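You operate a simulated robot arm through the tools that you are given. There is no shell and no other tool.

Carry out the task below with a simulated robot arm. There is one attempt and no reset: what you move stays moved.

TASK
Drain the warmer's cloudy water and refill it to the line.
Fine: switch off first; shut the drain before you fill; both levers and the lid end shut.

It is judged by the outcome, as a careful person would: the job done as asked, and still so three seconds after it is handed in. It fails if anything else is knocked over, pushed out of place, dropped, spilled or broken. Lids that push on must go on centred and level and be pressed home; caps that screw on are set level and turned clockwise until they are tight.

THE ROBOT
A 7-joint arm with a fingered hand, fixed in place. Base frame: the origin is at the foot of the arm, x ahead of it, y to its left, z up. Units: mm, rad, N and s.
Its first joint turns from -2.897 to 2.897 rad. Payload 4 kg.
The tool frame sits at the grasp point between the pads (the TCP): z along the fingers, y along the line on which they close. The tips reach 30 mm beyond it. Largest opening 104 mm; the body of the gripper starts 35 mm behind the TCP. The gripper is a hand of 4 fingers: y runs from the thumb to the fingers, the wrist lies at [-15, -113, -190] in the tool frame, and closing takes about 1.5 s.
Orientation is that of the tool frame in the base frame, as a unit quaternion [x, y, z, w]. With the fingers straight down and the wrist toward the robot, the tool's x, y and z point along [0, 1, 0], [1, 0, 0] and [0, 0, -1] of the base frame.

THE INTERFACE
- The arm moves only by the tool play_rows. Its argument "targets" is a list that holds one entry, the list of rows, each a list of 6 numbers: the shift along the tool's x, y, z in mm, then the turn, a rotation vector about the tool's x, y, z in rad. In form: [[[x, y, z, wx, wy, wz], ...]]. A call has 1 to 20 rows; each row shifts and turns the commanded pose from where the row before left it, along the tool's axes as they then stand. "fingers" is the closure, from 0 (fully open) to 1 (shut), set as the call begins (left out, the last holds). Rows are played at 5 a second. More than 50 mm and 0.15 rad between two rows, or a gripper value outside its range, and nothing of the call is played. Where a pose cannot be reached the arm comes as near as it can. A force on the tool above 60 N (or 10 N above the force at the start of the call, whichever is more), or a blocked arm, ends the call early, and 0.2 s more pass. Each finger travels about 153 mm/s and halts on what it meets, pressing with about 32 N; the grip force reading is that of the motor and also rises with nothing between the fingers. The clock runs only during rows and for 0.2 s after the last one: add rows that do not move to give the fingers time. It gives the time, the measured TCP pose, the force on the tool (base axes), the opening and the grip force at its end, in the units of the frame above (readings bear some noise), with the torque about the TCP (base axes, N m) and any sound that the robot's microphone picked up.
- Cameras (640 x 400 px; columns grow to the right, rows downward): "scene" is fixed at [401.2, 500.6, 1544.8]; the picture's right is [-1.00, -0.08, 0.00], its down [-0.02, 0.27, -0.96] and it looks along [0.08, -0.96, -0.27] (base axes); focal length 312 px, centre (320, 200). "wrist" rides on the gripper at [61, -92, -130] in the tool frame; the picture's right is [-0.81, 0.28, -0.52], its down [-0.53, -0.71, 0.46] and it looks along [-0.24, 0.64, 0.72] (tool axes); focal length 275 px, centre (320, 200). There is no depth. A picture from a camera that has moved, and an enlarged one, comes with that camera's place and axes in the base frame and with its lens.
- snapshot(camera): a new picture of that camera. No time passes.
- move_fingers(index, middle, ring, thumb_bend, thumb_turn): sets how far each is bent, from 0 (flat) to 100 (curled in); at 30 the hand is open as for a grip, at 70 the pads meet at the TCP. One left out holds its place. A second passes; each finger stops where it meets its share of the squeeze, and holds until it gets a number again. A gripper value or a shape takes the hand back. It gives what a move gives, with no picture; readings hold the bend of each and the force on the fingers (four entries, about 0 where the hand has none), thumb and palm. thumb_turn goes from beside the hand (0) to across from the fingers (100), as for a grip.
- hand_shape(shape): the hand has 4 fingers and takes this shape, open, in about a second: jaw (thumb against the fingers, like two jaws); tri (thumb and two fingers); tip (a fingertip pinch); poke (one finger out to press); point (the index stretched); flat (the hand flat); cup (the hand cupped); fist (a fist). The gripper value then closes the fingers along that shape, each until it touches; the sizes above hold for jaw. It gives what a move gives, with no picture.
- inspect(camera, box): a new picture of the part [left, top, right, bottom] of that camera's present view, enlarged. No time passes.
- sign_off(): hands the job in; it is judged then, once.

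Nothing tells you positions but the pictures and the camera data. Unless the task says otherwise, let go and move clear before handing in.

The tools are called after "Call:" by a JSON object that holds its "fn" and its "kwargs". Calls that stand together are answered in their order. play_rows: Moves the arm, as the interface text tells. Its arguments: {"type":"object","properties":{"targets":{"type":"array","items":{"type":"array","items":{"type":"array","items":{"type":"number"}}}},"fingers":{"type":"number"}},"required":["targets"]} The other tools are called the same way: hand_shape (shape) gives the hand a shape; move_fingers (index, middle, ring, thumb_bend, thumb_turn) moves the fingers one by one; snapshot (camera) takes a picture; inspect (camera, box) takes an enlarged picture of a part of a camera's view; sign_off () hands the job in.

At the start:

```text
time_s: 0.0
eef_pos: [252.9, -371.7, 1489.2]
ee_rot: [0.707, 0.707, 0.0, 0.0]
contact_force: [-0.7, 0.2, -0.8]
torque: [0.0, -0.02, -0.01]
grip_width: 103.5
gripper_force: 0.0
shape: jaw
bend: [30.0, 30.0, 30.0, 30.0, 98.0]
finger forces: [0.0, 0.1, 0.0, 0.0, 0.1, 0.0]
```

scene: 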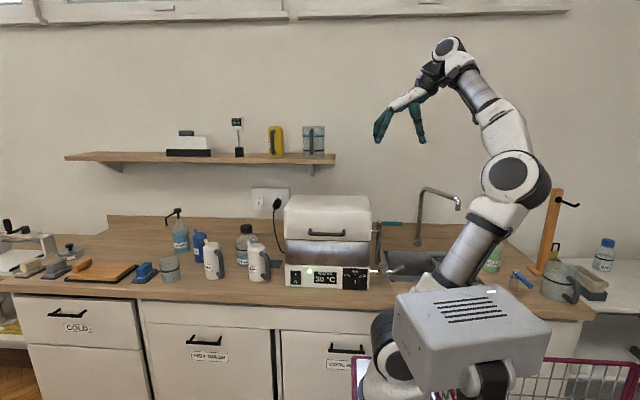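
wrist: 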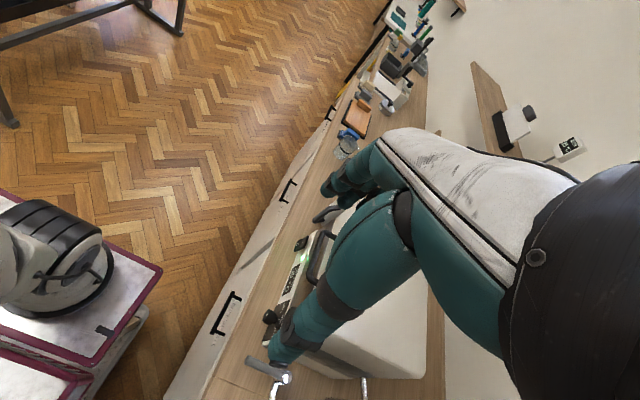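

I see a white box-like warmer with a lid, a front panel showing 30 °C, and what look like levers on its right side in the picture, next to a sink. I'll look closer before moving.

Call:
{"fn": "inspect", "kwargs": {"camera": "scene", "box": [260, 170, 420, 310]}}

Call:
{"fn": "inspect", "kwargs": {"camera": "scene", "box": [340, 200, 420, 290]}}

Call:
{"fn": "inspect", "kwargs": {"camera": "scene", "box": [150, 190, 300, 300]}}

Call:
{"fn": "inspect", "kwargs": {"camera": "scene", "box": [380, 170, 640, 310]}}

```text
2.86 times, centred on (340, 240) of scene
camera zoom: at [401.2, 500.6, 1544.8], right [-1.0, -0.08, 0.0], down [-0.02, 0.27, -0.96], along [0.08, -0.96, -0.27], focal length 891 px, centre (263, 86)
```

zoom: 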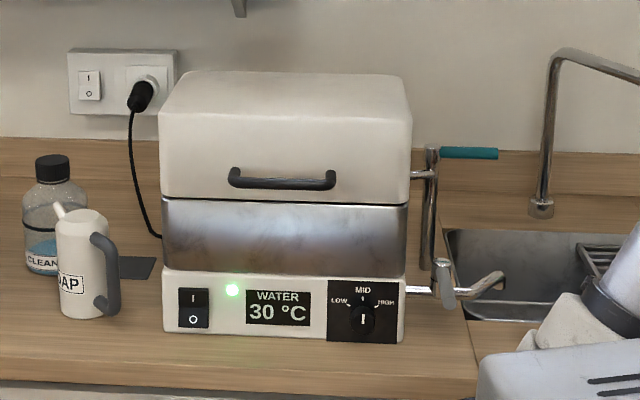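

```text
4.44 times, centred on (380, 245) of scene
camera zoom: at [401.2, 500.6, 1544.8], right [-1.0, -0.08, 0.0], down [-0.02, 0.27, -0.96], along [0.08, -0.96, -0.27], focal length 1385 px, centre (53, 0)
```

zoom: 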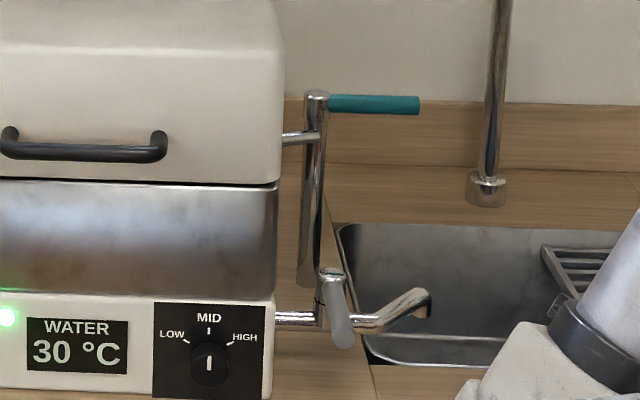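

```text
3.64 times, centred on (225, 245) of scene
camera zoom: at [401.2, 500.6, 1544.8], right [-1.0, -0.08, 0.0], down [-0.02, 0.27, -0.96], along [0.08, -0.96, -0.27], focal length 1134 px, centre (666, 36)
```

zoom: 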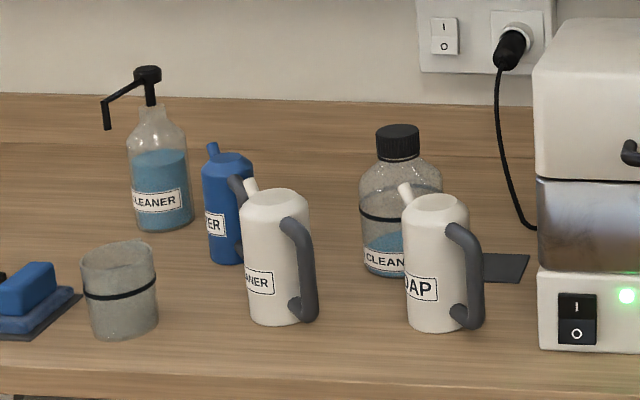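

```text
2.46 times, centred on (510, 240) of scene
camera zoom: at [401.2, 500.6, 1544.8], right [-1.0, -0.08, 0.0], down [-0.02, 0.27, -0.96], along [0.08, -0.96, -0.27], focal length 767 px, centre (-148, 102)
```

zoom: 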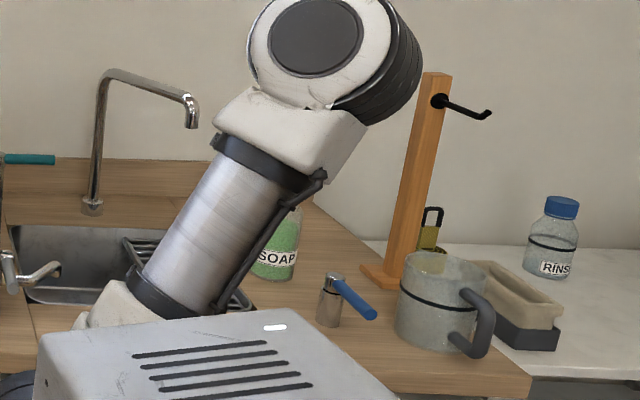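

The warmer has a rocker switch on its lower-left front, a teal lever on a pipe at its right side (fill), and a grey lever with a spout at the lower right (drain) going to the sink. From both views the green light is at about (529, -537, 975), so I need closer views from the wrist camera.

Call:
{"fn": "inspect", "kwargs": {"camera": "wrist", "box": [200, 140, 460, 400]}}

Call:
{"fn": "inspect", "kwargs": {"camera": "scene", "box": [360, 210, 410, 280]}}

Call:
{"fn": "inspect", "kwargs": {"camera": "scene", "box": [280, 235, 380, 295]}}

```text
1.54 times, centred on (330, 270) of wrist
camera zoom: at [162.2, -310.0, 1619.1], right [0.28, -0.81, 0.52], down [-0.71, -0.53, -0.46], along [0.64, -0.24, -0.72], focal length 424 px, centre (305, 92)
```

zoom: 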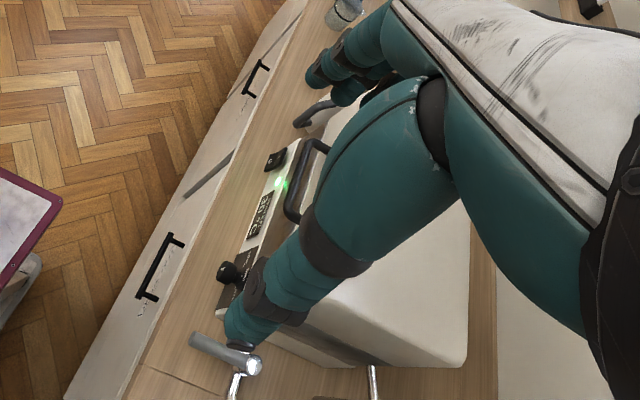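

```text
5.71 times, centred on (385, 245) of scene
camera zoom: at [401.2, 500.6, 1544.8], right [-1.0, -0.08, 0.0], down [-0.02, 0.27, -0.96], along [0.08, -0.96, -0.27], focal length 1781 px, centre (-51, -57)
```

zoom: 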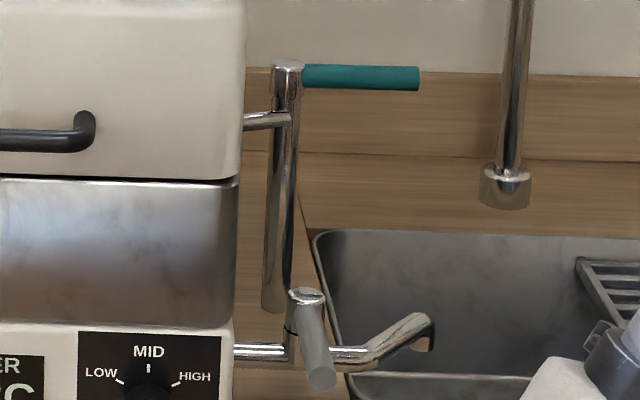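

```text
6.40 times, centred on (330, 265) of scene
camera zoom: at [401.2, 500.6, 1544.8], right [-1.0, -0.08, 0.0], down [-0.02, 0.27, -0.96], along [0.08, -0.96, -0.27], focal length 1995 px, centre (256, -216)
```

zoom: 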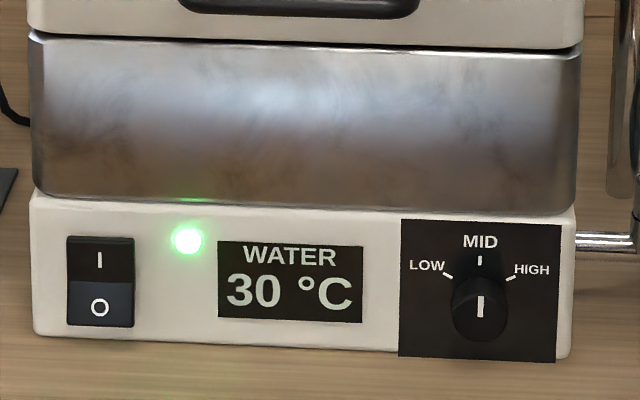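

The drain lever looks like it points toward the camera (across the pipe, so shut), and the teal fill lever points away from the warmer. I'll turn the hand so the wrist camera faces the wall side and look at the levers from above.

Call:
{"fn": "play_rows", "kwargs": {"targets": [[[0, 0, 0, 0, 0, 0.1428], [0, 0, 0, 0, 0, 0.1428], [0, 0, 0, 0, 0, 0.1428], [0, 0, 0, 0, 0, 0.1428], [0, 0, 0, 0, 0, 0.1428], [0, 0, 0, 0, 0, 0.1428], [0, 0, 0, 0, 0, 0.1428], [0, 0, 0, 0, 0, 0.1428], [0, 0, 0, 0, 0, 0.1428], [0, 0, 0, 0, 0, 0.1428], [0, 0, 0, 0, 0, 0.1428], [-20, 20, 0, 0, 0, 0], [-20, 20, 0, 0, 0, 0], [-20, 20, 0, 0, 0, 0], [-20, 20, 0, 0, 0, 0], [-20, 20, 0, 0, 0, 0]]]}}

Call:
{"fn": "snapshot", "kwargs": {"camera": "wrist"}}

Call:
{"fn": "snapshot", "kwargs": {"camera": "scene"}}

```text
time_s: 3.4
eef_pos: [151.6, -473.2, 1489.5]
ee_rot: [1.0, 0.001, 0.0, -0.001]
contact_force: [0.3, -1.1, 0.2]
torque: [-0.01, 0.0, -0.02]
grip_width: 103.7
gripper_force: 0.1
shape: jaw
bend: [30.0, 30.0, 30.0, 30.0, 98.0]
finger forces: [0.1, 0.0, 0.1, 0.0, 0.0, 0.1]
```

```text
taken
camera wrist: at [214.0, -380.7, 1618.2], right [-0.81, -0.28, 0.52], down [-0.53, 0.71, -0.46], along [-0.24, -0.65, -0.72], focal length 275 px, centre (320, 200)
```

wrist: 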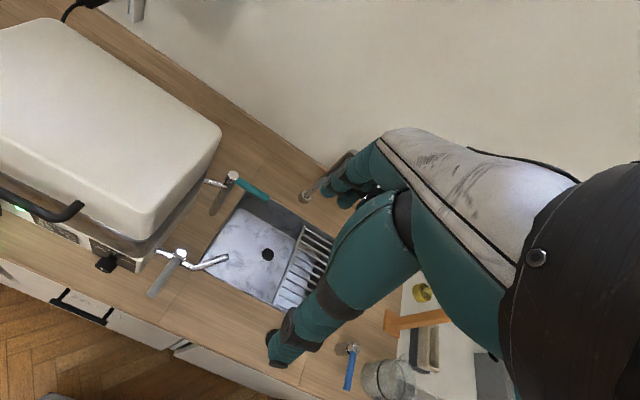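

```text
taken
```

scene: 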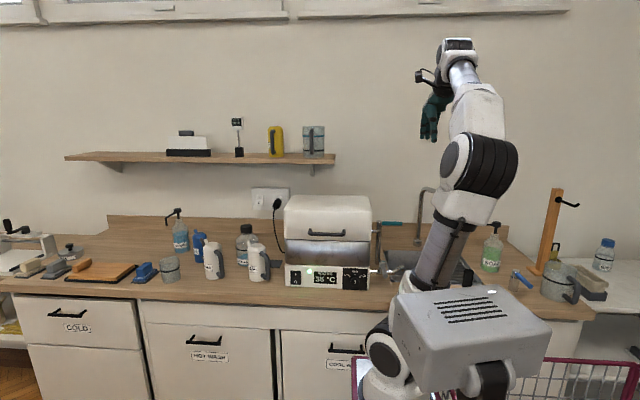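

The wrist view now shows both levers and the sink clearly. I'll enlarge it to locate the levers' pivots and tips, and read the display.

Call:
{"fn": "inspect", "kwargs": {"camera": "wrist", "box": [60, 140, 340, 320]}}

Call:
{"fn": "inspect", "kwargs": {"camera": "wrist", "box": [0, 160, 200, 300]}}

Call:
{"fn": "inspect", "kwargs": {"camera": "scene", "box": [280, 180, 420, 295]}}

```text
2.22 times, centred on (200, 230) of wrist
camera zoom: at [214.0, -380.7, 1618.2], right [-0.81, -0.28, 0.52], down [-0.53, 0.71, -0.46], along [-0.24, -0.65, -0.72], focal length 612 px, centre (587, 133)
```

zoom: 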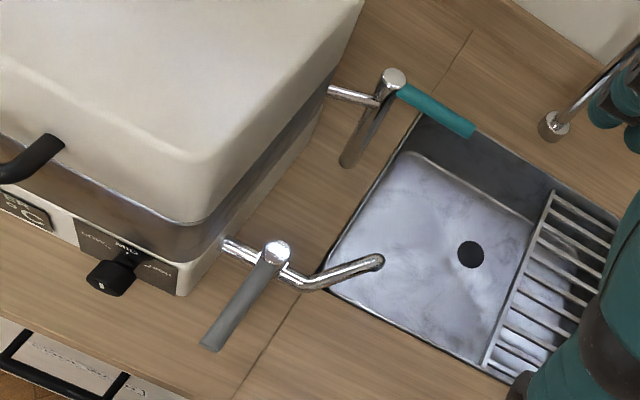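

```text
2.86 times, centred on (100, 230) of wrist
camera zoom: at [214.0, -380.7, 1618.2], right [-0.81, -0.28, 0.52], down [-0.53, 0.71, -0.46], along [-0.24, -0.65, -0.72], focal length 786 px, centre (949, 114)
```

zoom: 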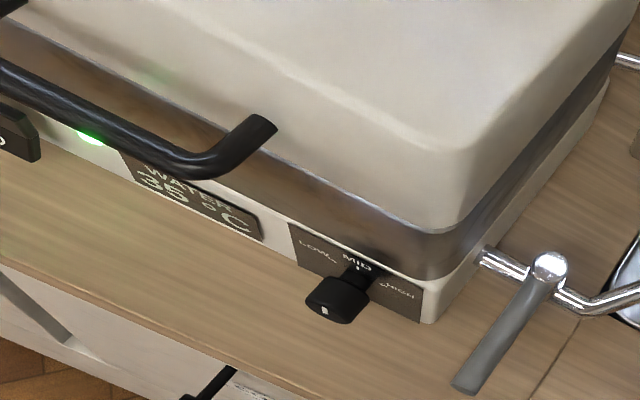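

```text
3.48 times, centred on (350, 238) of scene
camera zoom: at [401.2, 500.6, 1544.8], right [-1.0, -0.08, 0.0], down [-0.02, 0.27, -0.96], along [0.08, -0.96, -0.27], focal length 1084 px, centre (216, 70)
```

zoom: 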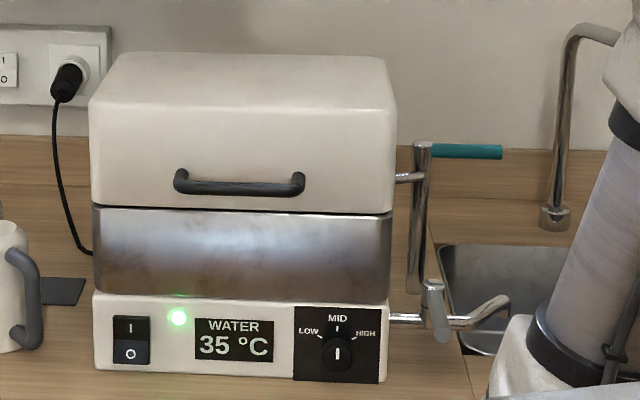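

Triangulated: drain lever pivot about (252, -597, 997) with its tip at (251, -501), fill lever pivot about (250, -767, 1095) with its tip at (156, -768), and the rocker's "O" half at about (577, -537, 931). The first job is the switch, so I'll shape the hand for poking and see where the finger sits.

Call:
{"fn": "hand_shape", "kwargs": {"shape": "poke"}}

Call:
{"fn": "snapshot", "kwargs": {"camera": "wrist"}}

Call:
{"fn": "inspect", "kwargs": {"camera": "scene", "box": [380, 20, 520, 160]}}

```text
time_s: 4.3
eef_pos: [152.9, -473.7, 1489.5]
ee_rot: [1.0, 0.0, 0.0, 0.0]
contact_force: [-0.4, 0.3, -0.8]
torque: [0.04, 0.03, 0.03]
grip_width: 0.2
gripper_force: 0.1
shape: poke
bend: [70.0, 70.0, 99.0, 100.0, 100.0]
finger forces: [0.0, 0.0, 0.0, 0.0, 0.1, 0.0]
```

```text
taken
camera wrist: at [214.1, -380.7, 1618.2], right [-0.81, -0.28, 0.52], down [-0.53, 0.71, -0.46], along [-0.24, -0.64, -0.72], focal length 275 px, centre (320, 200)
```

wrist: 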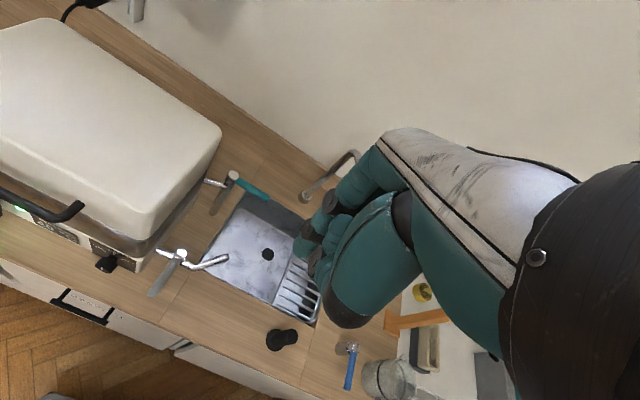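

```text
2.86 times, centred on (450, 90) of scene
camera zoom: at [401.2, 500.6, 1544.8], right [-1.0, -0.08, 0.0], down [-0.02, 0.27, -0.96], along [0.08, -0.96, -0.27], focal length 891 px, centre (-51, 514)
```

zoom: 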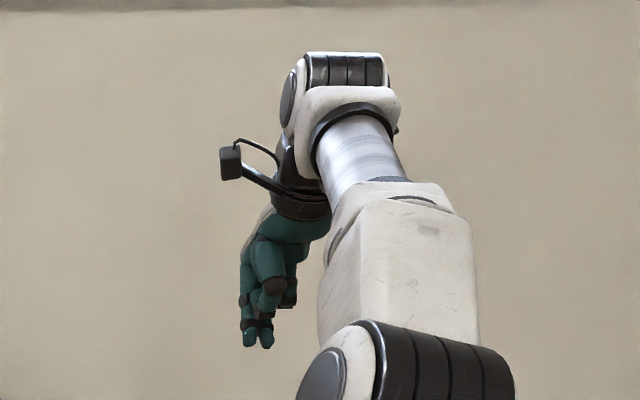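

In this shape two fingertips extend to about 28 mm beyond the TCP. I want just one finger out, so I'll curl the middle one and check which side the index is on.

Call:
{"fn": "move_fingers", "kwargs": {"index": 66, "middle": 100, "ring": 100, "thumb_bend": 100}}

Call:
{"fn": "inspect", "kwargs": {"camera": "scene", "box": [400, 70, 480, 120]}}

Call:
{"fn": "inspect", "kwargs": {"camera": "wrist", "box": [220, 120, 460, 360]}}

```text
time_s: 5.3
eef_pos: [152.4, -473.9, 1488.7]
ee_rot: [1.0, 0.0, 0.001, -0.001]
contact_force: [0.1, 0.3, -0.2]
torque: [0.02, 0.0, -0.01]
grip_width: 22.7
gripper_force: 0.0
shape: fingers
bend: [37.0, 100.0, 100.0, 100.0, 100.0]
finger forces: [0.0, 0.1, 0.0, 0.0, 0.0, 0.1]
```

```text
8.00 times, centred on (440, 95) of scene
camera zoom: at [401.2, 500.6, 1544.8], right [-1.0, -0.08, 0.0], down [-0.02, 0.27, -0.96], along [0.08, -0.96, -0.27], focal length 2494 px, centre (-640, 1040)
```

zoom: 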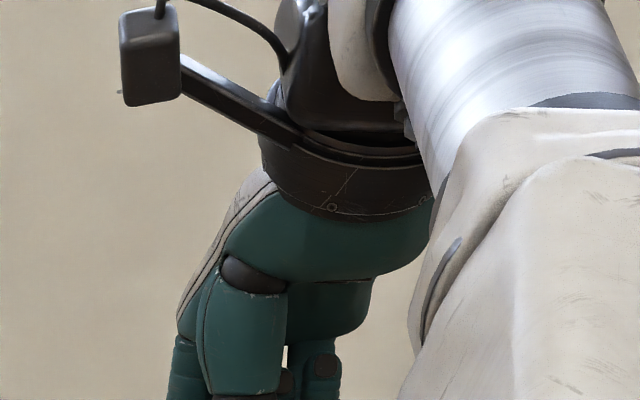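

```text
1.67 times, centred on (340, 240) of wrist
camera zoom: at [214.0, -380.9, 1618.2], right [-0.81, -0.28, 0.52], down [-0.53, 0.71, -0.46], along [-0.24, -0.65, -0.72], focal length 459 px, centre (287, 133)
```

zoom: 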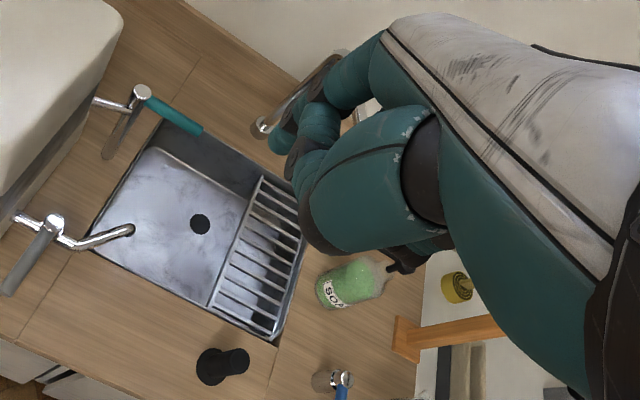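

The index stopped at 37 rather than 66, probably still travelling or meeting another finger. I'll set it again and look from the scene camera over a wider area.

Call:
{"fn": "move_fingers", "kwargs": {"index": 66}}

Call:
{"fn": "inspect", "kwargs": {"camera": "scene", "box": [400, 70, 480, 150]}}

Call:
{"fn": "inspect", "kwargs": {"camera": "wrist", "box": [220, 120, 460, 360]}}

```text
time_s: 6.3
eef_pos: [151.7, -473.7, 1487.9]
ee_rot: [1.0, 0.0, 0.0, -0.001]
contact_force: [0.5, 1.0, 0.6]
torque: [0.0, 0.0, 0.0]
grip_width: 21.7
gripper_force: 0.2
shape: fingers
bend: [37.0, 100.0, 100.0, 99.0, 100.0]
finger forces: [0.0, 0.0, 0.0, 0.0, 0.0, 0.1]
```

```text
5.00 times, centred on (440, 110) of scene
camera zoom: at [401.2, 500.6, 1544.8], right [-1.0, -0.08, 0.0], down [-0.02, 0.27, -0.96], along [0.08, -0.96, -0.27], focal length 1559 px, centre (-280, 650)
```

zoom: 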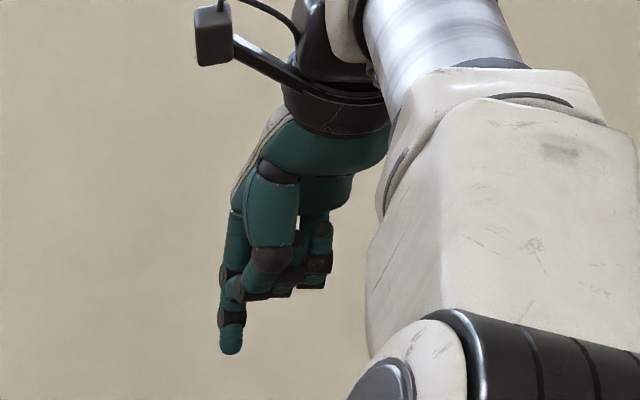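

```text
1.67 times, centred on (340, 240) of wrist
camera zoom: at [214.0, -380.9, 1618.2], right [-0.81, -0.28, 0.52], down [-0.53, 0.71, -0.46], along [-0.24, -0.65, -0.72], focal length 459 px, centre (287, 133)
```

zoom: 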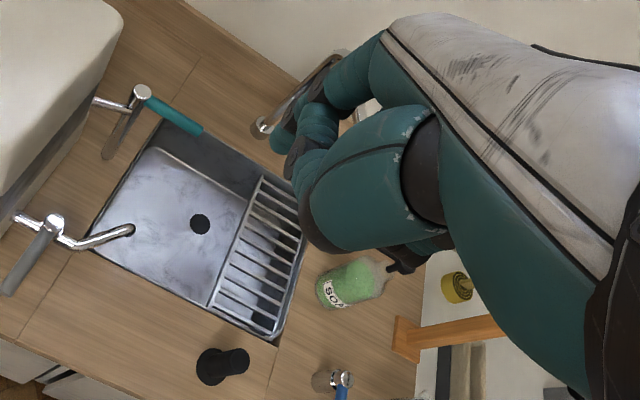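

The index is out on the tool's +x side but blocked by the curled thumb. I'll try the "point" shape, which should give a cleaner single finger.

Call:
{"fn": "hand_shape", "kwargs": {"shape": "point"}}

Call:
{"fn": "inspect", "kwargs": {"camera": "scene", "box": [400, 70, 480, 150]}}

Call:
{"fn": "snapshot", "kwargs": {"camera": "wrist"}}

```text
time_s: 7.2
eef_pos: [151.8, -473.5, 1489.4]
ee_rot: [1.0, 0.0, 0.0, 0.0]
contact_force: [-0.6, 0.1, 0.7]
torque: [-0.02, -0.04, 0.01]
grip_width: 96.0
gripper_force: 0.0
shape: point
bend: [20.0, 100.0, 100.0, 99.0, 88.0]
finger forces: [0.1, 0.1, 0.0, 0.0, 0.0, 0.1]
```

```text
5.00 times, centred on (440, 110) of scene
camera zoom: at [401.2, 500.6, 1544.8], right [-1.0, -0.08, 0.0], down [-0.02, 0.27, -0.96], along [0.08, -0.96, -0.27], focal length 1559 px, centre (-280, 650)
```

zoom: 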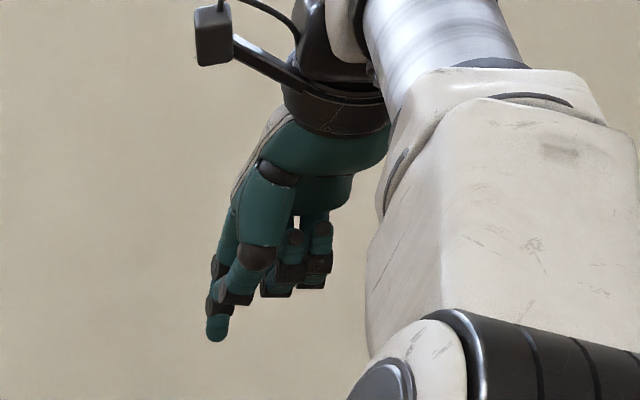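

```text
taken
camera wrist: at [214.0, -380.9, 1618.2], right [-0.81, -0.28, 0.52], down [-0.53, 0.71, -0.46], along [-0.24, -0.65, -0.72], focal length 275 px, centre (320, 200)
```

wrist: 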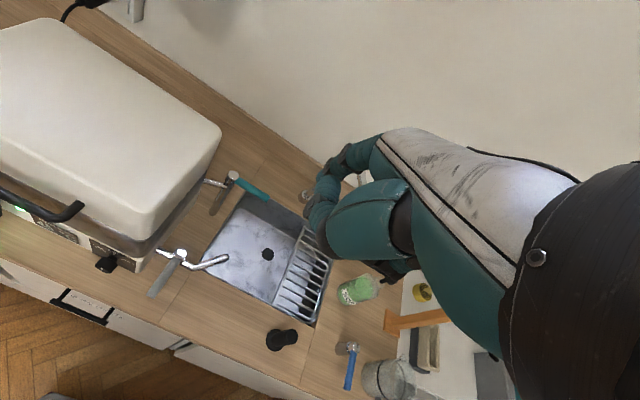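

"Point" extends only the index, with the other fingers curled. I'll zoom in on the wrist view to find the fingertip in the tool frame.

Call:
{"fn": "inspect", "kwargs": {"camera": "wrist", "box": [280, 120, 420, 260]}}

Call:
{"fn": "inspect", "kwargs": {"camera": "scene", "box": [415, 95, 465, 145]}}

```text
2.86 times, centred on (350, 190) of wrist
camera zoom: at [214.0, -380.9, 1618.2], right [-0.81, -0.28, 0.52], down [-0.53, 0.71, -0.46], along [-0.24, -0.65, -0.72], focal length 786 px, centre (234, 229)
```

zoom: 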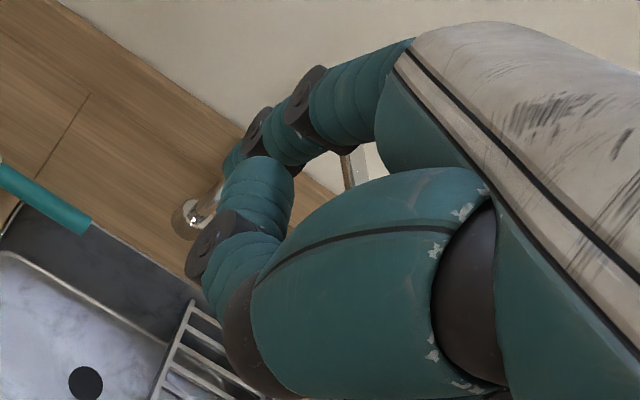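

```text
8.00 times, centred on (440, 120) of scene
camera zoom: at [401.2, 500.6, 1544.8], right [-1.0, -0.08, 0.0], down [-0.02, 0.27, -0.96], along [0.08, -0.96, -0.27], focal length 2494 px, centre (-640, 840)
```

zoom: 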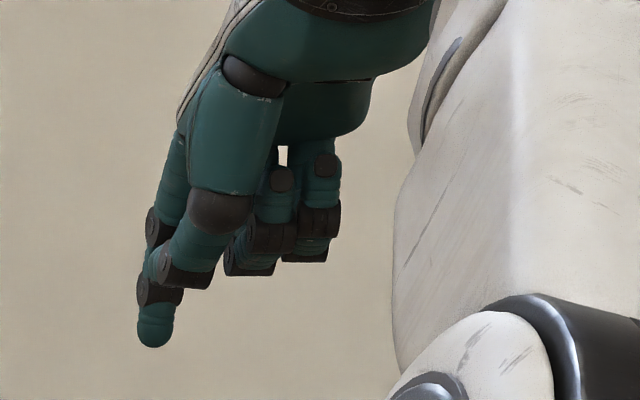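

The index fingertip sits at about (18, 55, 20) in the tool frame. I'll turn the hand back so the fingers side faces +x, move in front of the warmer, and later tilt it to point at the switch.

Call:
{"fn": "play_rows", "kwargs": {"targets": [[[0, 0, 0, 0, 0, -0.1428], [0, 0, 0, 0, 0, -0.1428], [0, 0, 0, 0, 0, -0.1428], [0, 0, 0, 0, 0, -0.1428], [0, 0, 0, 0, 0, -0.1428], [0, 0, 0, 0, 0, -0.1428], [0, 0, 0, 0, 0, -0.1428], [0, 0, 0, 0, 0, -0.1428], [0, 0, 0, 0, 0, -0.1428], [0, 0, 0, 0, 0, -0.1428], [0, 0, 0, 0, 0, -0.1428], [9, 41, 20, 0, 0, 0], [9, 41, 20, 0, 0, 0], [9, 41, 20, 0, 0, 0], [9, 41, 20, 0, 0, 0], [9, 41, 20, 0, 0, 0], [9, 41, 20, 0, 0, 0], [9, 41, 20, 0, 0, 0], [9, 41, 20, 0, 0, 0], [9, 41, 20, 0, 0, 0]]]}}

Call:
{"fn": "snapshot", "kwargs": {"camera": "scene"}}

```text
time_s: 11.4
eef_pos: [527.2, -497.9, 1309.2]
ee_rot: [0.8, 0.6, 0.0, 0.0]
contact_force: [-0.4, -0.8, -0.1]
torque: [0.02, -0.06, -0.01]
grip_width: 96.1
gripper_force: 0.0
shape: point
bend: [20.0, 100.0, 100.0, 99.0, 88.0]
finger forces: [0.0, 0.0, 0.0, 0.1, 0.1, 0.0]
out of reach, approached as far as the arm can: row 10, 11
```

```text
taken
```

scene: 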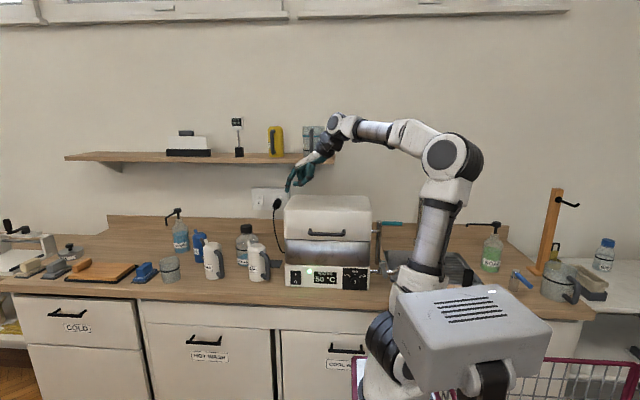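

The display already reads 50 °C, so I should be quick with the switch. I'm moving out in front of the warmer, finishing the yaw, tilting the finger forward and descending in one go.

Call:
{"fn": "play_rows", "kwargs": {"targets": [[[34, -12, 0, 0, 0, 0], [34, -12, 0, 0, 0, 0], [34, -12, 0, 0, 0, 0], [0, 0, 40, 0, 0, -0.142], [0, 0, 40, 0, 0, -0.142], [0, 0, 35, 0, -0.1496, 0], [5.2, 0, 34.6, 0, -0.1496, 0], [10.4, 0, 33.4, 0, -0.1496, 0], [15.2, 0, 31.5, 0, -0.1496, 0], [19.8, 0, 28.9, 0, -0.1496, 0], [23.9, 0, 25.6, 0, -0.1496, 0], [27.4, 0, 21.8, 0, -0.1496, 0]]]}}

Call:
{"fn": "snapshot", "kwargs": {"camera": "scene"}}

Call:
{"fn": "snapshot", "kwargs": {"camera": "wrist"}}

```text
time_s: 14.0
eef_pos: [589.3, -461.8, 1036.6]
ee_rot: [0.612, 0.612, -0.355, 0.353]
contact_force: [-0.2, -0.4, 0.8]
torque: [-0.01, -0.04, 0.04]
grip_width: 0.0
gripper_force: 0.0
shape: point
bend: [20.0, 100.0, 100.0, 99.0, 88.0]
finger forces: [0.1, 0.0, 0.1, 0.1, 0.0, 0.1]
out of reach, approached as far as the arm can: row 10, 11, 12
```

```text
taken
```

scene: 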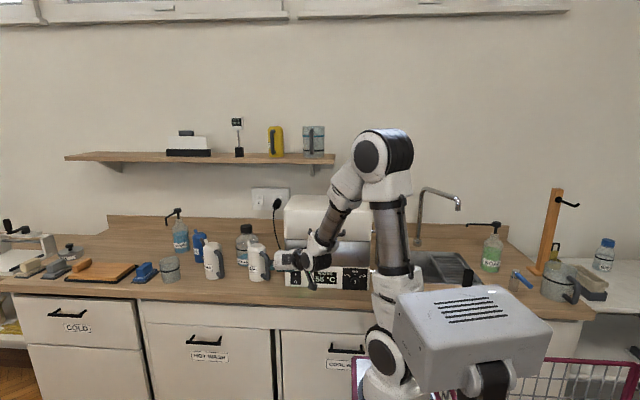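

```text
taken
camera wrist: at [498.3, -317.6, 1048.4], right [0.28, 0.04, 0.96], down [-0.71, -0.66, 0.24], along [0.64, -0.75, -0.15], focal length 275 px, centre (320, 200)
```

wrist: 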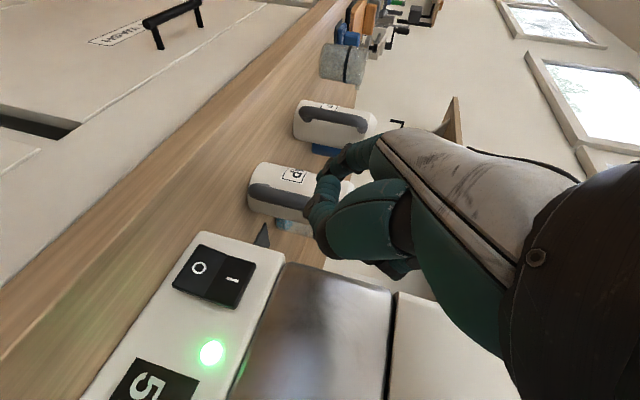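

The finger is now pointed correctly, and this closer view puts the "O" at about (578, -537, 929). I'll slide the fingertip in front of it and check alignment.

Call:
{"fn": "play_rows", "kwargs": {"targets": [[[19.8, -22.3, 18.3, 0, 0, 0], [19.8, -22.3, 18.3, 0, 0, 0], [19.8, -22.3, 18.3, 0, 0, 0]]]}}

Call:
{"fn": "inspect", "kwargs": {"camera": "scene", "box": [260, 220, 380, 300]}}

Call:
{"fn": "snapshot", "kwargs": {"camera": "wrist"}}

```text
time_s: 14.8
eef_pos: [552.8, -513.7, 968.5]
ee_rot: [0.612, 0.612, -0.354, 0.353]
contact_force: [-0.3, 0.8, 0.3]
torque: [0.01, -0.02, 0.04]
grip_width: 0.1
gripper_force: 0.1
shape: point
bend: [20.0, 100.0, 100.0, 99.0, 88.0]
finger forces: [0.1, 0.0, 0.0, 0.0, 0.0, 0.0]
out of reach, approached as far as the arm can: row 1, 2, 3
```

```text
5.00 times, centred on (320, 260) of scene
camera zoom: at [401.2, 500.6, 1544.8], right [-1.0, -0.08, 0.0], down [-0.02, 0.27, -0.96], along [0.08, -0.96, -0.27], focal length 1559 px, centre (320, -100)
```

zoom: 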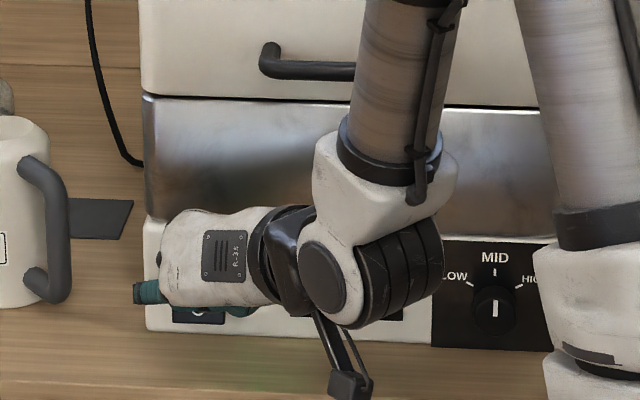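

```text
taken
camera wrist: at [461.4, -369.1, 980.2], right [0.28, 0.04, 0.96], down [-0.71, -0.66, 0.23], along [0.64, -0.75, -0.15], focal length 275 px, centre (320, 200)
```

wrist: 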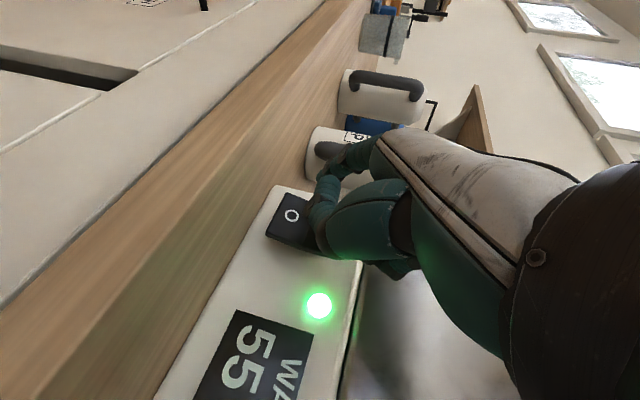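

The arm is near its fold limit here, so it can't bring the fingertip further toward −x, and the tip is about 30 mm past the switch. Bending the index inward should bring the tip in line with the "O" instead.

Call:
{"fn": "move_fingers", "kwargs": {"index": 36}}

Call:
{"fn": "snapshot", "kwargs": {"camera": "wrist"}}

Call:
{"fn": "inspect", "kwargs": {"camera": "wrist", "box": [230, 120, 390, 260]}}

```text
time_s: 15.8
eef_pos: [552.3, -514.3, 968.1]
ee_rot: [0.613, 0.612, -0.353, 0.353]
contact_force: [1.2, -0.1, 0.2]
torque: [0.0, -0.01, 0.03]
grip_width: 24.6
gripper_force: 0.1
shape: fingers
bend: [36.0, 100.0, 100.0, 99.0, 88.0]
finger forces: [0.1, 0.0, 0.0, 0.0, 0.0, 0.0]
```

```text
taken
camera wrist: at [461.3, -369.5, 980.3], right [0.28, 0.04, 0.96], down [-0.71, -0.66, 0.23], along [0.64, -0.75, -0.15], focal length 275 px, centre (320, 200)
```

wrist: 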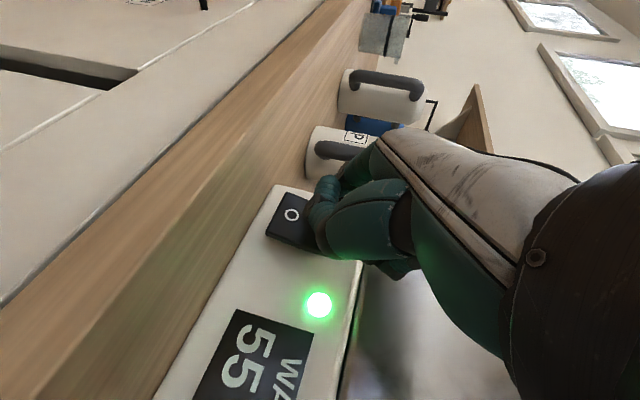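

```text
2.86 times, centred on (310, 190) of wrist
camera zoom: at [461.3, -369.5, 980.3], right [0.28, 0.04, 0.96], down [-0.71, -0.66, 0.23], along [0.64, -0.75, -0.15], focal length 786 px, centre (349, 229)
```

zoom: 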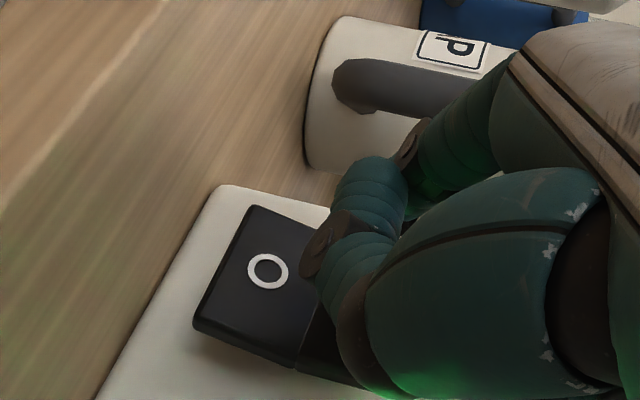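

The rocker's O side stands proud, so it's still on, and the fingertip is now roughly in line behind the thumb. I'll nudge down and toward the panel and check the force and the light.

Call:
{"fn": "play_rows", "kwargs": {"targets": [[[1.5, 0, 9.5, 0, 0, 0], [1.5, 0, 9.5, 0, 0, 0]]]}}

Call:
{"fn": "inspect", "kwargs": {"camera": "wrist", "box": [230, 120, 390, 320]}}

Call:
{"fn": "inspect", "kwargs": {"camera": "scene", "box": [260, 220, 380, 300]}}

```text
time_s: 16.4
eef_pos: [551.4, -527.2, 956.3]
ee_rot: [0.612, 0.614, -0.353, 0.353]
contact_force: [-6.5, 25.7, 5.7]
torque: [0.37, -0.28, 1.48]
grip_width: 26.2
gripper_force: 12.2
shape: fingers
bend: [30.0, 100.0, 100.0, 99.0, 88.0]
finger forces: [25.2, 0.0, 0.1, 0.1, 0.0, 0.0]
```

```text
2.00 times, centred on (310, 220) of wrist
camera zoom: at [460.8, -382.6, 968.2], right [0.28, 0.04, 0.96], down [-0.71, -0.66, 0.23], along [0.65, -0.75, -0.15], focal length 551 px, centre (340, 160)
```

zoom: 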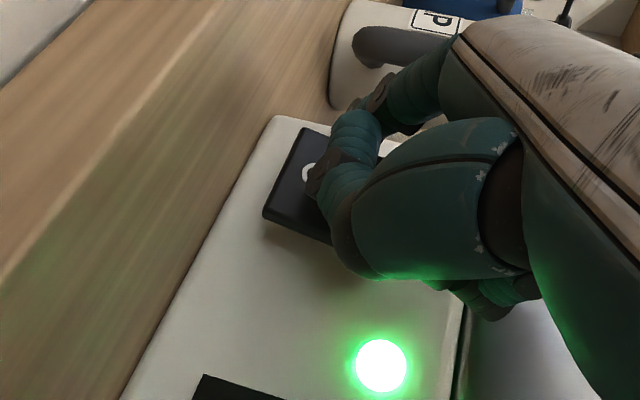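

```text
5.00 times, centred on (320, 260) of scene
camera zoom: at [401.2, 500.6, 1544.8], right [-1.0, -0.08, 0.0], down [-0.02, 0.27, -0.96], along [0.08, -0.96, -0.27], focal length 1559 px, centre (320, -100)
```

zoom: 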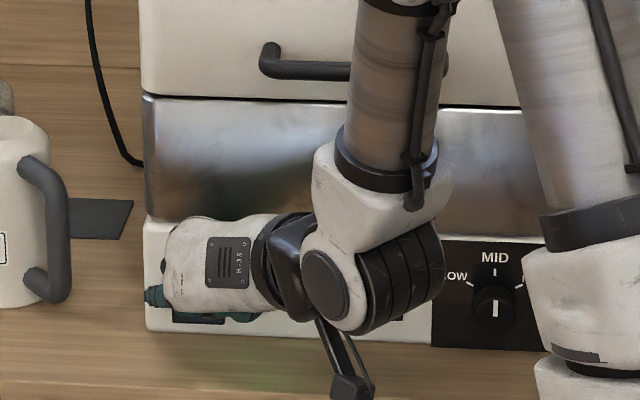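

The index is pressing something with 25 N but the light is still on. I'll zoom in to see exactly what it's touching.

Call:
{"fn": "inspect", "kwargs": {"camera": "scene", "box": [280, 260, 320, 290]}}

Call:
{"fn": "inspect", "kwargs": {"camera": "wrist", "box": [280, 140, 380, 220]}}

```text
13.33 times, centred on (300, 275) of scene
camera zoom: at [401.2, 500.6, 1544.8], right [-1.0, -0.08, 0.0], down [-0.02, 0.27, -0.96], along [0.08, -0.96, -0.27], focal length 4156 px, centre (587, -800)
```

zoom: 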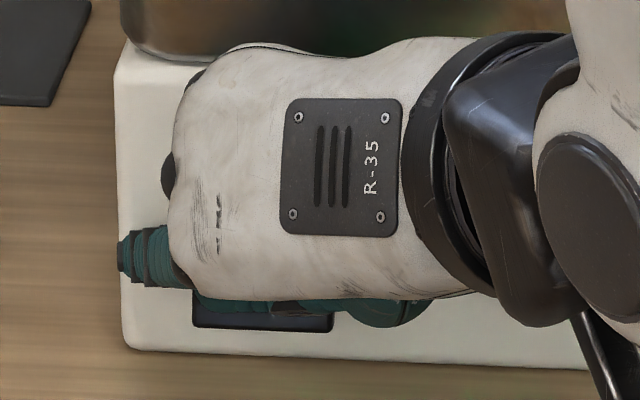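

```text
5.00 times, centred on (330, 180) of wrist
camera zoom: at [460.8, -382.6, 968.2], right [0.28, 0.04, 0.96], down [-0.71, -0.66, 0.23], along [0.65, -0.75, -0.15], focal length 1376 px, centre (270, 300)
```

zoom: 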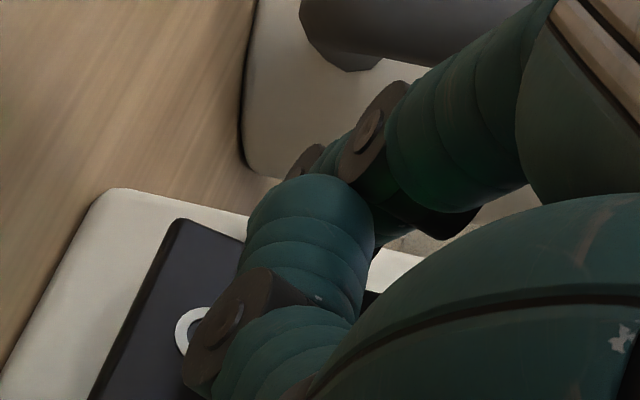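

The fingertip is pressing beside the rocker, about 15 mm too far +x and too high. I'll back off over the counter's front edge, yaw the hand slightly for reach, and turn the thumb aside so I can see the index.

Call:
{"fn": "play_rows", "kwargs": {"targets": [[[11.3, 3, -39.7, 0, 0, 0], [11.3, 3, -39.7, 0, 0, 0], [0, 0, 0, 0.0954, 0, 0.055], [0, 0, 0, 0.0954, 0, 0.055], [0, 0, 0, 0.0954, 0, 0.055]]]}}

Call:
{"fn": "move_fingers", "kwargs": {"index": 45, "thumb_bend": 60, "thumb_turn": 0}}

Call:
{"fn": "snapshot", "kwargs": {"camera": "wrist"}}

Call:
{"fn": "inspect", "kwargs": {"camera": "scene", "box": [260, 220, 380, 300]}}

```text
time_s: 17.6
eef_pos: [585.3, -485.7, 986.1]
ee_rot: [0.706, 0.502, -0.407, 0.291]
contact_force: [0.4, 0.8, 0.5]
torque: [0.0, 0.03, 0.03]
grip_width: 24.7
gripper_force: 0.2
shape: fingers
bend: [36.0, 100.0, 100.0, 98.0, 88.0]
finger forces: [0.1, 0.0, 0.1, 0.1, 0.0, 0.0]
out of reach, approached as far as the arm can: row 1, 2
```

```text
time_s: 18.6
eef_pos: [586.6, -485.7, 985.8]
ee_rot: [0.705, 0.503, -0.407, 0.29]
contact_force: [0.2, -0.9, -0.2]
torque: [-0.02, -0.02, -0.03]
grip_width: 105.3
gripper_force: 0.0
shape: fingers
bend: [45.0, 100.0, 100.0, 60.0, 0.0]
finger forces: [0.1, 0.1, 0.0, 0.0, 0.1, 0.0]
```

```text
taken
camera wrist: at [546.4, -318.7, 997.1], right [0.27, -0.05, 0.96], down [-0.89, -0.39, 0.23], along [0.37, -0.92, -0.15], focal length 275 px, centre (320, 200)
```

wrist: 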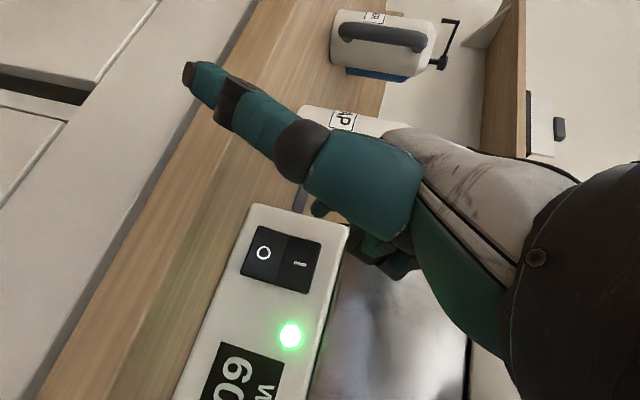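

```text
5.00 times, centred on (320, 260) of scene
camera zoom: at [401.2, 500.6, 1544.8], right [-1.0, -0.08, 0.0], down [-0.02, 0.27, -0.96], along [0.08, -0.96, -0.27], focal length 1559 px, centre (320, -100)
```

zoom: 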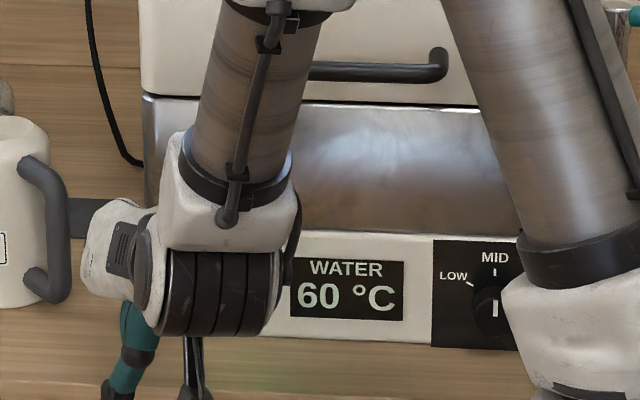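

The thumb is now aside and out of the way, and the "O" is clearly visible. I'll curl the index to the usual poking bend and check where its tip shows.

Call:
{"fn": "move_fingers", "kwargs": {"index": 66}}

Call:
{"fn": "inspect", "kwargs": {"camera": "wrist", "box": [220, 130, 420, 300]}}

```text
time_s: 19.6
eef_pos: [585.4, -485.3, 985.0]
ee_rot: [0.705, 0.503, -0.407, 0.29]
contact_force: [0.0, 0.5, -0.7]
torque: [0.01, 0.02, 0.0]
grip_width: 100.1
gripper_force: 0.1
shape: fingers
bend: [66.0, 100.0, 100.0, 60.0, 0.0]
finger forces: [0.0, 0.1, 0.1, 0.1, 0.1, 0.0]
```

```text
2.35 times, centred on (320, 215) of wrist
camera zoom: at [546.4, -318.7, 997.1], right [0.27, -0.05, 0.96], down [-0.89, -0.39, 0.23], along [0.37, -0.92, -0.15], focal length 648 px, centre (320, 165)
```

zoom: 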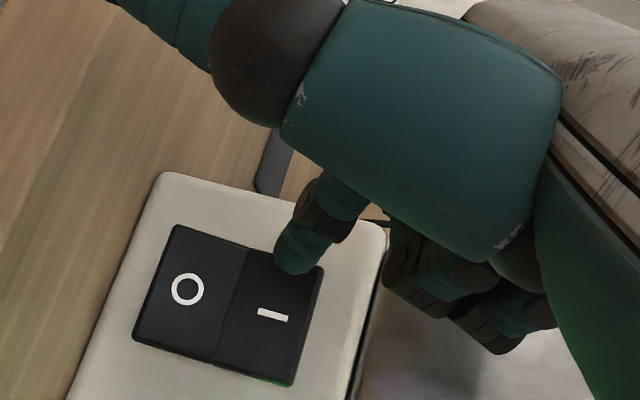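

Now the index tip is clearly visible, currently in front of the upper right of the rocker. I'll move it down about 39 mm and slightly to −x so it faces the O.

Call:
{"fn": "play_rows", "kwargs": {"targets": [[[15, -3.4, 13, 0, 0, 0], [15, -3.4, 13, 0, 0, 0]]]}}

Call:
{"fn": "inspect", "kwargs": {"camera": "wrist", "box": [220, 130, 420, 300]}}

```text
time_s: 20.2
eef_pos: [576.1, -489.4, 946.6]
ee_rot: [0.705, 0.503, -0.407, 0.29]
contact_force: [0.1, 0.6, -0.5]
torque: [0.02, 0.0, 0.02]
grip_width: 99.9
gripper_force: 0.1
shape: fingers
bend: [66.0, 100.0, 100.0, 60.0, 0.0]
finger forces: [0.1, 0.0, 0.0, 0.1, 0.0, 0.1]
```

```text
2.35 times, centred on (320, 215) of wrist
camera zoom: at [537.0, -322.9, 958.2], right [0.27, -0.05, 0.96], down [-0.89, -0.39, 0.23], along [0.37, -0.92, -0.15], focal length 648 px, centre (320, 165)
```

zoom: 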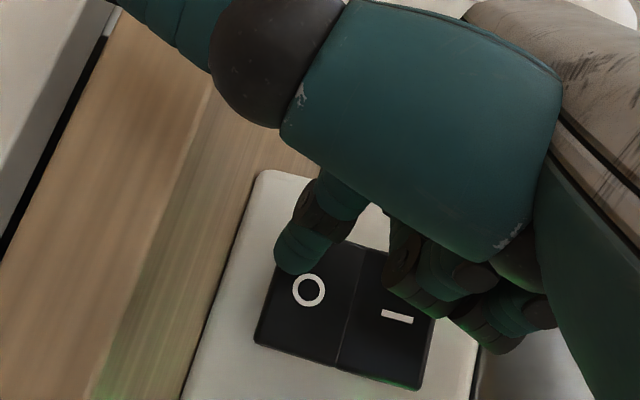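

The tip's line of approach now lands right on the O. I'll push straight toward the panel in small steps.

Call:
{"fn": "play_rows", "kwargs": {"targets": [[[-4.7, 2.5, 8.2, 0, 0, 0], [-4.7, 2.5, 8.2, 0, 0, 0], [-4.7, 3.0, 8.2, 0, 0, 0]]]}}

Call:
{"fn": "inspect", "kwargs": {"camera": "wrist", "box": [160, 130, 420, 390]}}

```text
time_s: 21.0
eef_pos: [576.2, -517.5, 945.0]
ee_rot: [0.704, 0.504, -0.407, 0.29]
contact_force: [5.9, 23.8, -2.8]
torque: [0.2, -0.11, -0.13]
grip_width: 95.5
gripper_force: 12.3
shape: fingers
bend: [75.0, 100.0, 100.0, 60.0, 0.0]
finger forces: [20.7, 2.7, 1.4, 0.0, 0.0, 0.0]
```

```text
1.54 times, centred on (290, 260) of wrist
camera zoom: at [536.2, -351.2, 956.9], right [0.27, -0.05, 0.96], down [-0.89, -0.39, 0.23], along [0.37, -0.92, -0.15], focal length 424 px, centre (366, 108)
```

zoom: 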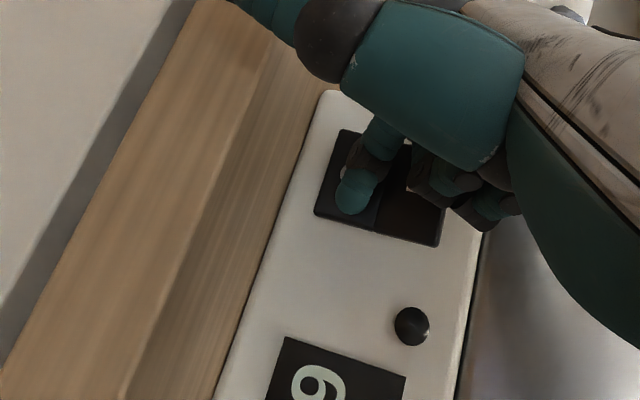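

The light went out, so the warmer is off. I'll retract straight back along the same path and confirm it stays off.

Call:
{"fn": "play_rows", "kwargs": {"targets": [[[4.7, -2.7, -8.2, 0, 0, 0], [4.7, -2.7, -8.2, 0, 0, 0], [4.7, -2.7, -8.2, 0, 0, 0], [-17, 0, -10, 0, 0, 0], [-17, 0, -10, 0, 0, 0]]]}}

Call:
{"fn": "snapshot", "kwargs": {"camera": "wrist"}}

Call:
{"fn": "snapshot", "kwargs": {"camera": "scene"}}

```text
time_s: 22.2
eef_pos: [575.7, -490.2, 985.1]
ee_rot: [0.705, 0.503, -0.407, 0.29]
contact_force: [0.1, -0.2, 0.6]
torque: [0.01, 0.03, 0.01]
grip_width: 100.0
gripper_force: 0.1
shape: fingers
bend: [66.0, 100.0, 100.0, 60.0, 0.0]
finger forces: [0.1, 0.0, 0.1, 0.0, 0.0, 0.0]
```

```text
taken
camera wrist: at [537.9, -323.3, 997.3], right [0.27, -0.05, 0.96], down [-0.89, -0.39, 0.23], along [0.37, -0.92, -0.15], focal length 275 px, centre (320, 200)
```

wrist: 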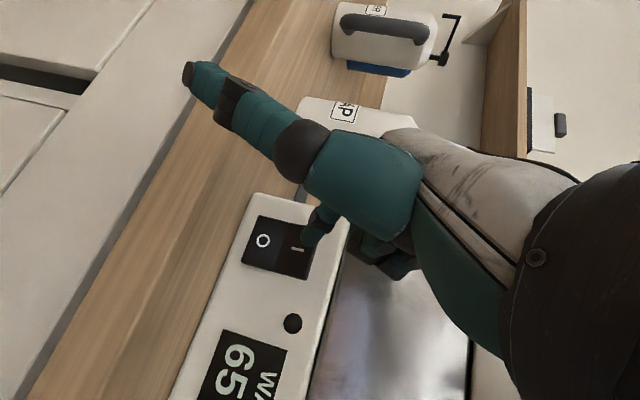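

```text
taken
```

scene: 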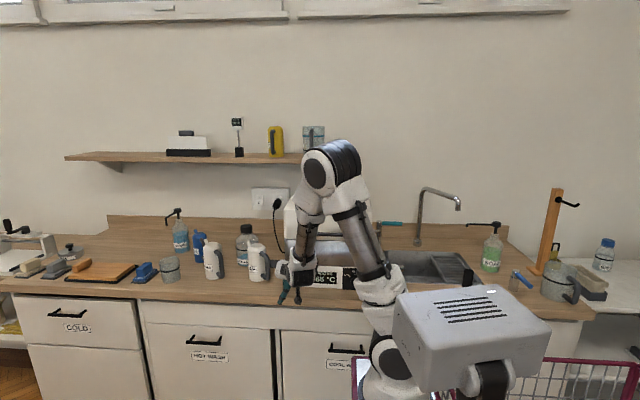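

The switch is off (65 °C, light out). Next is the drain lever: I'll rise clear of the warmer, level the hand to a mostly downward pose, and shape it as a closed beak to push the lever.

Call:
{"fn": "play_rows", "kwargs": {"targets": [[[-25.2, -6.5, -36.4, 0, 0, 0], [-25.2, -6.5, -36.4, 0, 0, 0], [-25.2, -6.5, -36.4, 0, 0, 0], [-25.2, -6.5, -36.4, 0, 0, 0], [0, 0, 0, 0, 0.14, 0], [0, 0, 0, 0, 0.14, 0], [0, 0, 0, 0, 0.14, 0], [0, 0, 0, 0, 0.14, 0], [0, 0, 0, 0, 0.14, 0], [0, 0, 0, -0.033, 0, -0.09], [0, 0, 0, -0.033, 0, -0.09]]]}}

Call:
{"fn": "hand_shape", "kwargs": {"shape": "jaw"}}

Call:
{"fn": "snapshot", "kwargs": {"camera": "scene"}}

Call:
{"fn": "snapshot", "kwargs": {"camera": "wrist"}}

```text
time_s: 24.6
eef_pos: [577.5, -409.4, 1145.8]
ee_rot: [0.743, 0.646, -0.131, 0.113]
contact_force: [-0.1, 0.5, -0.8]
torque: [-0.02, -0.02, 0.01]
grip_width: 100.1
gripper_force: 0.0
shape: fingers
bend: [66.0, 100.0, 100.0, 60.0, 0.0]
finger forces: [0.0, 0.0, 0.1, 0.0, 0.0, 0.0]
```

```text
time_s: 25.5
eef_pos: [577.6, -409.9, 1146.3]
ee_rot: [0.744, 0.646, -0.13, 0.114]
contact_force: [-0.1, 0.3, 0.1]
torque: [0.01, -0.03, -0.05]
grip_width: 103.6
gripper_force: 0.1
shape: jaw
bend: [30.0, 30.0, 30.0, 30.0, 97.0]
finger forces: [0.0, 0.1, 0.1, 0.0, 0.0, 0.1]
```

```text
taken
```

scene: 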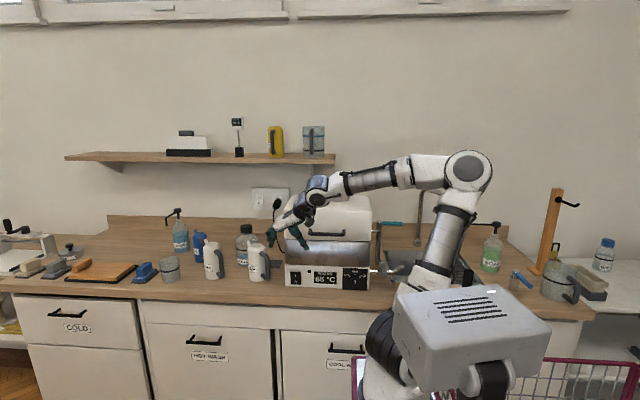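

```text
taken
camera wrist: at [502.0, -295.2, 1247.3], right [0.19, -0.62, 0.76], down [-0.8, -0.55, -0.25], along [0.57, -0.56, -0.6], focal length 275 px, centre (320, 200)
```

wrist: 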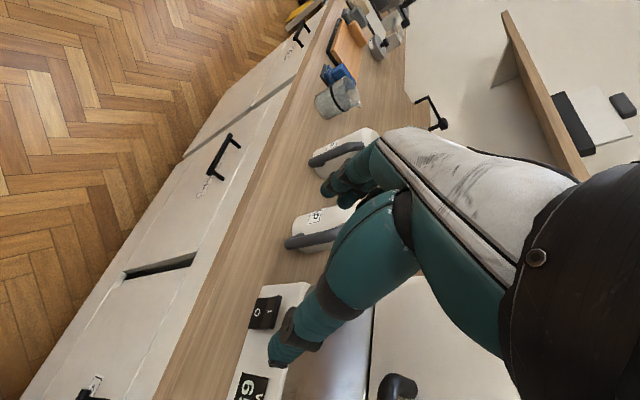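

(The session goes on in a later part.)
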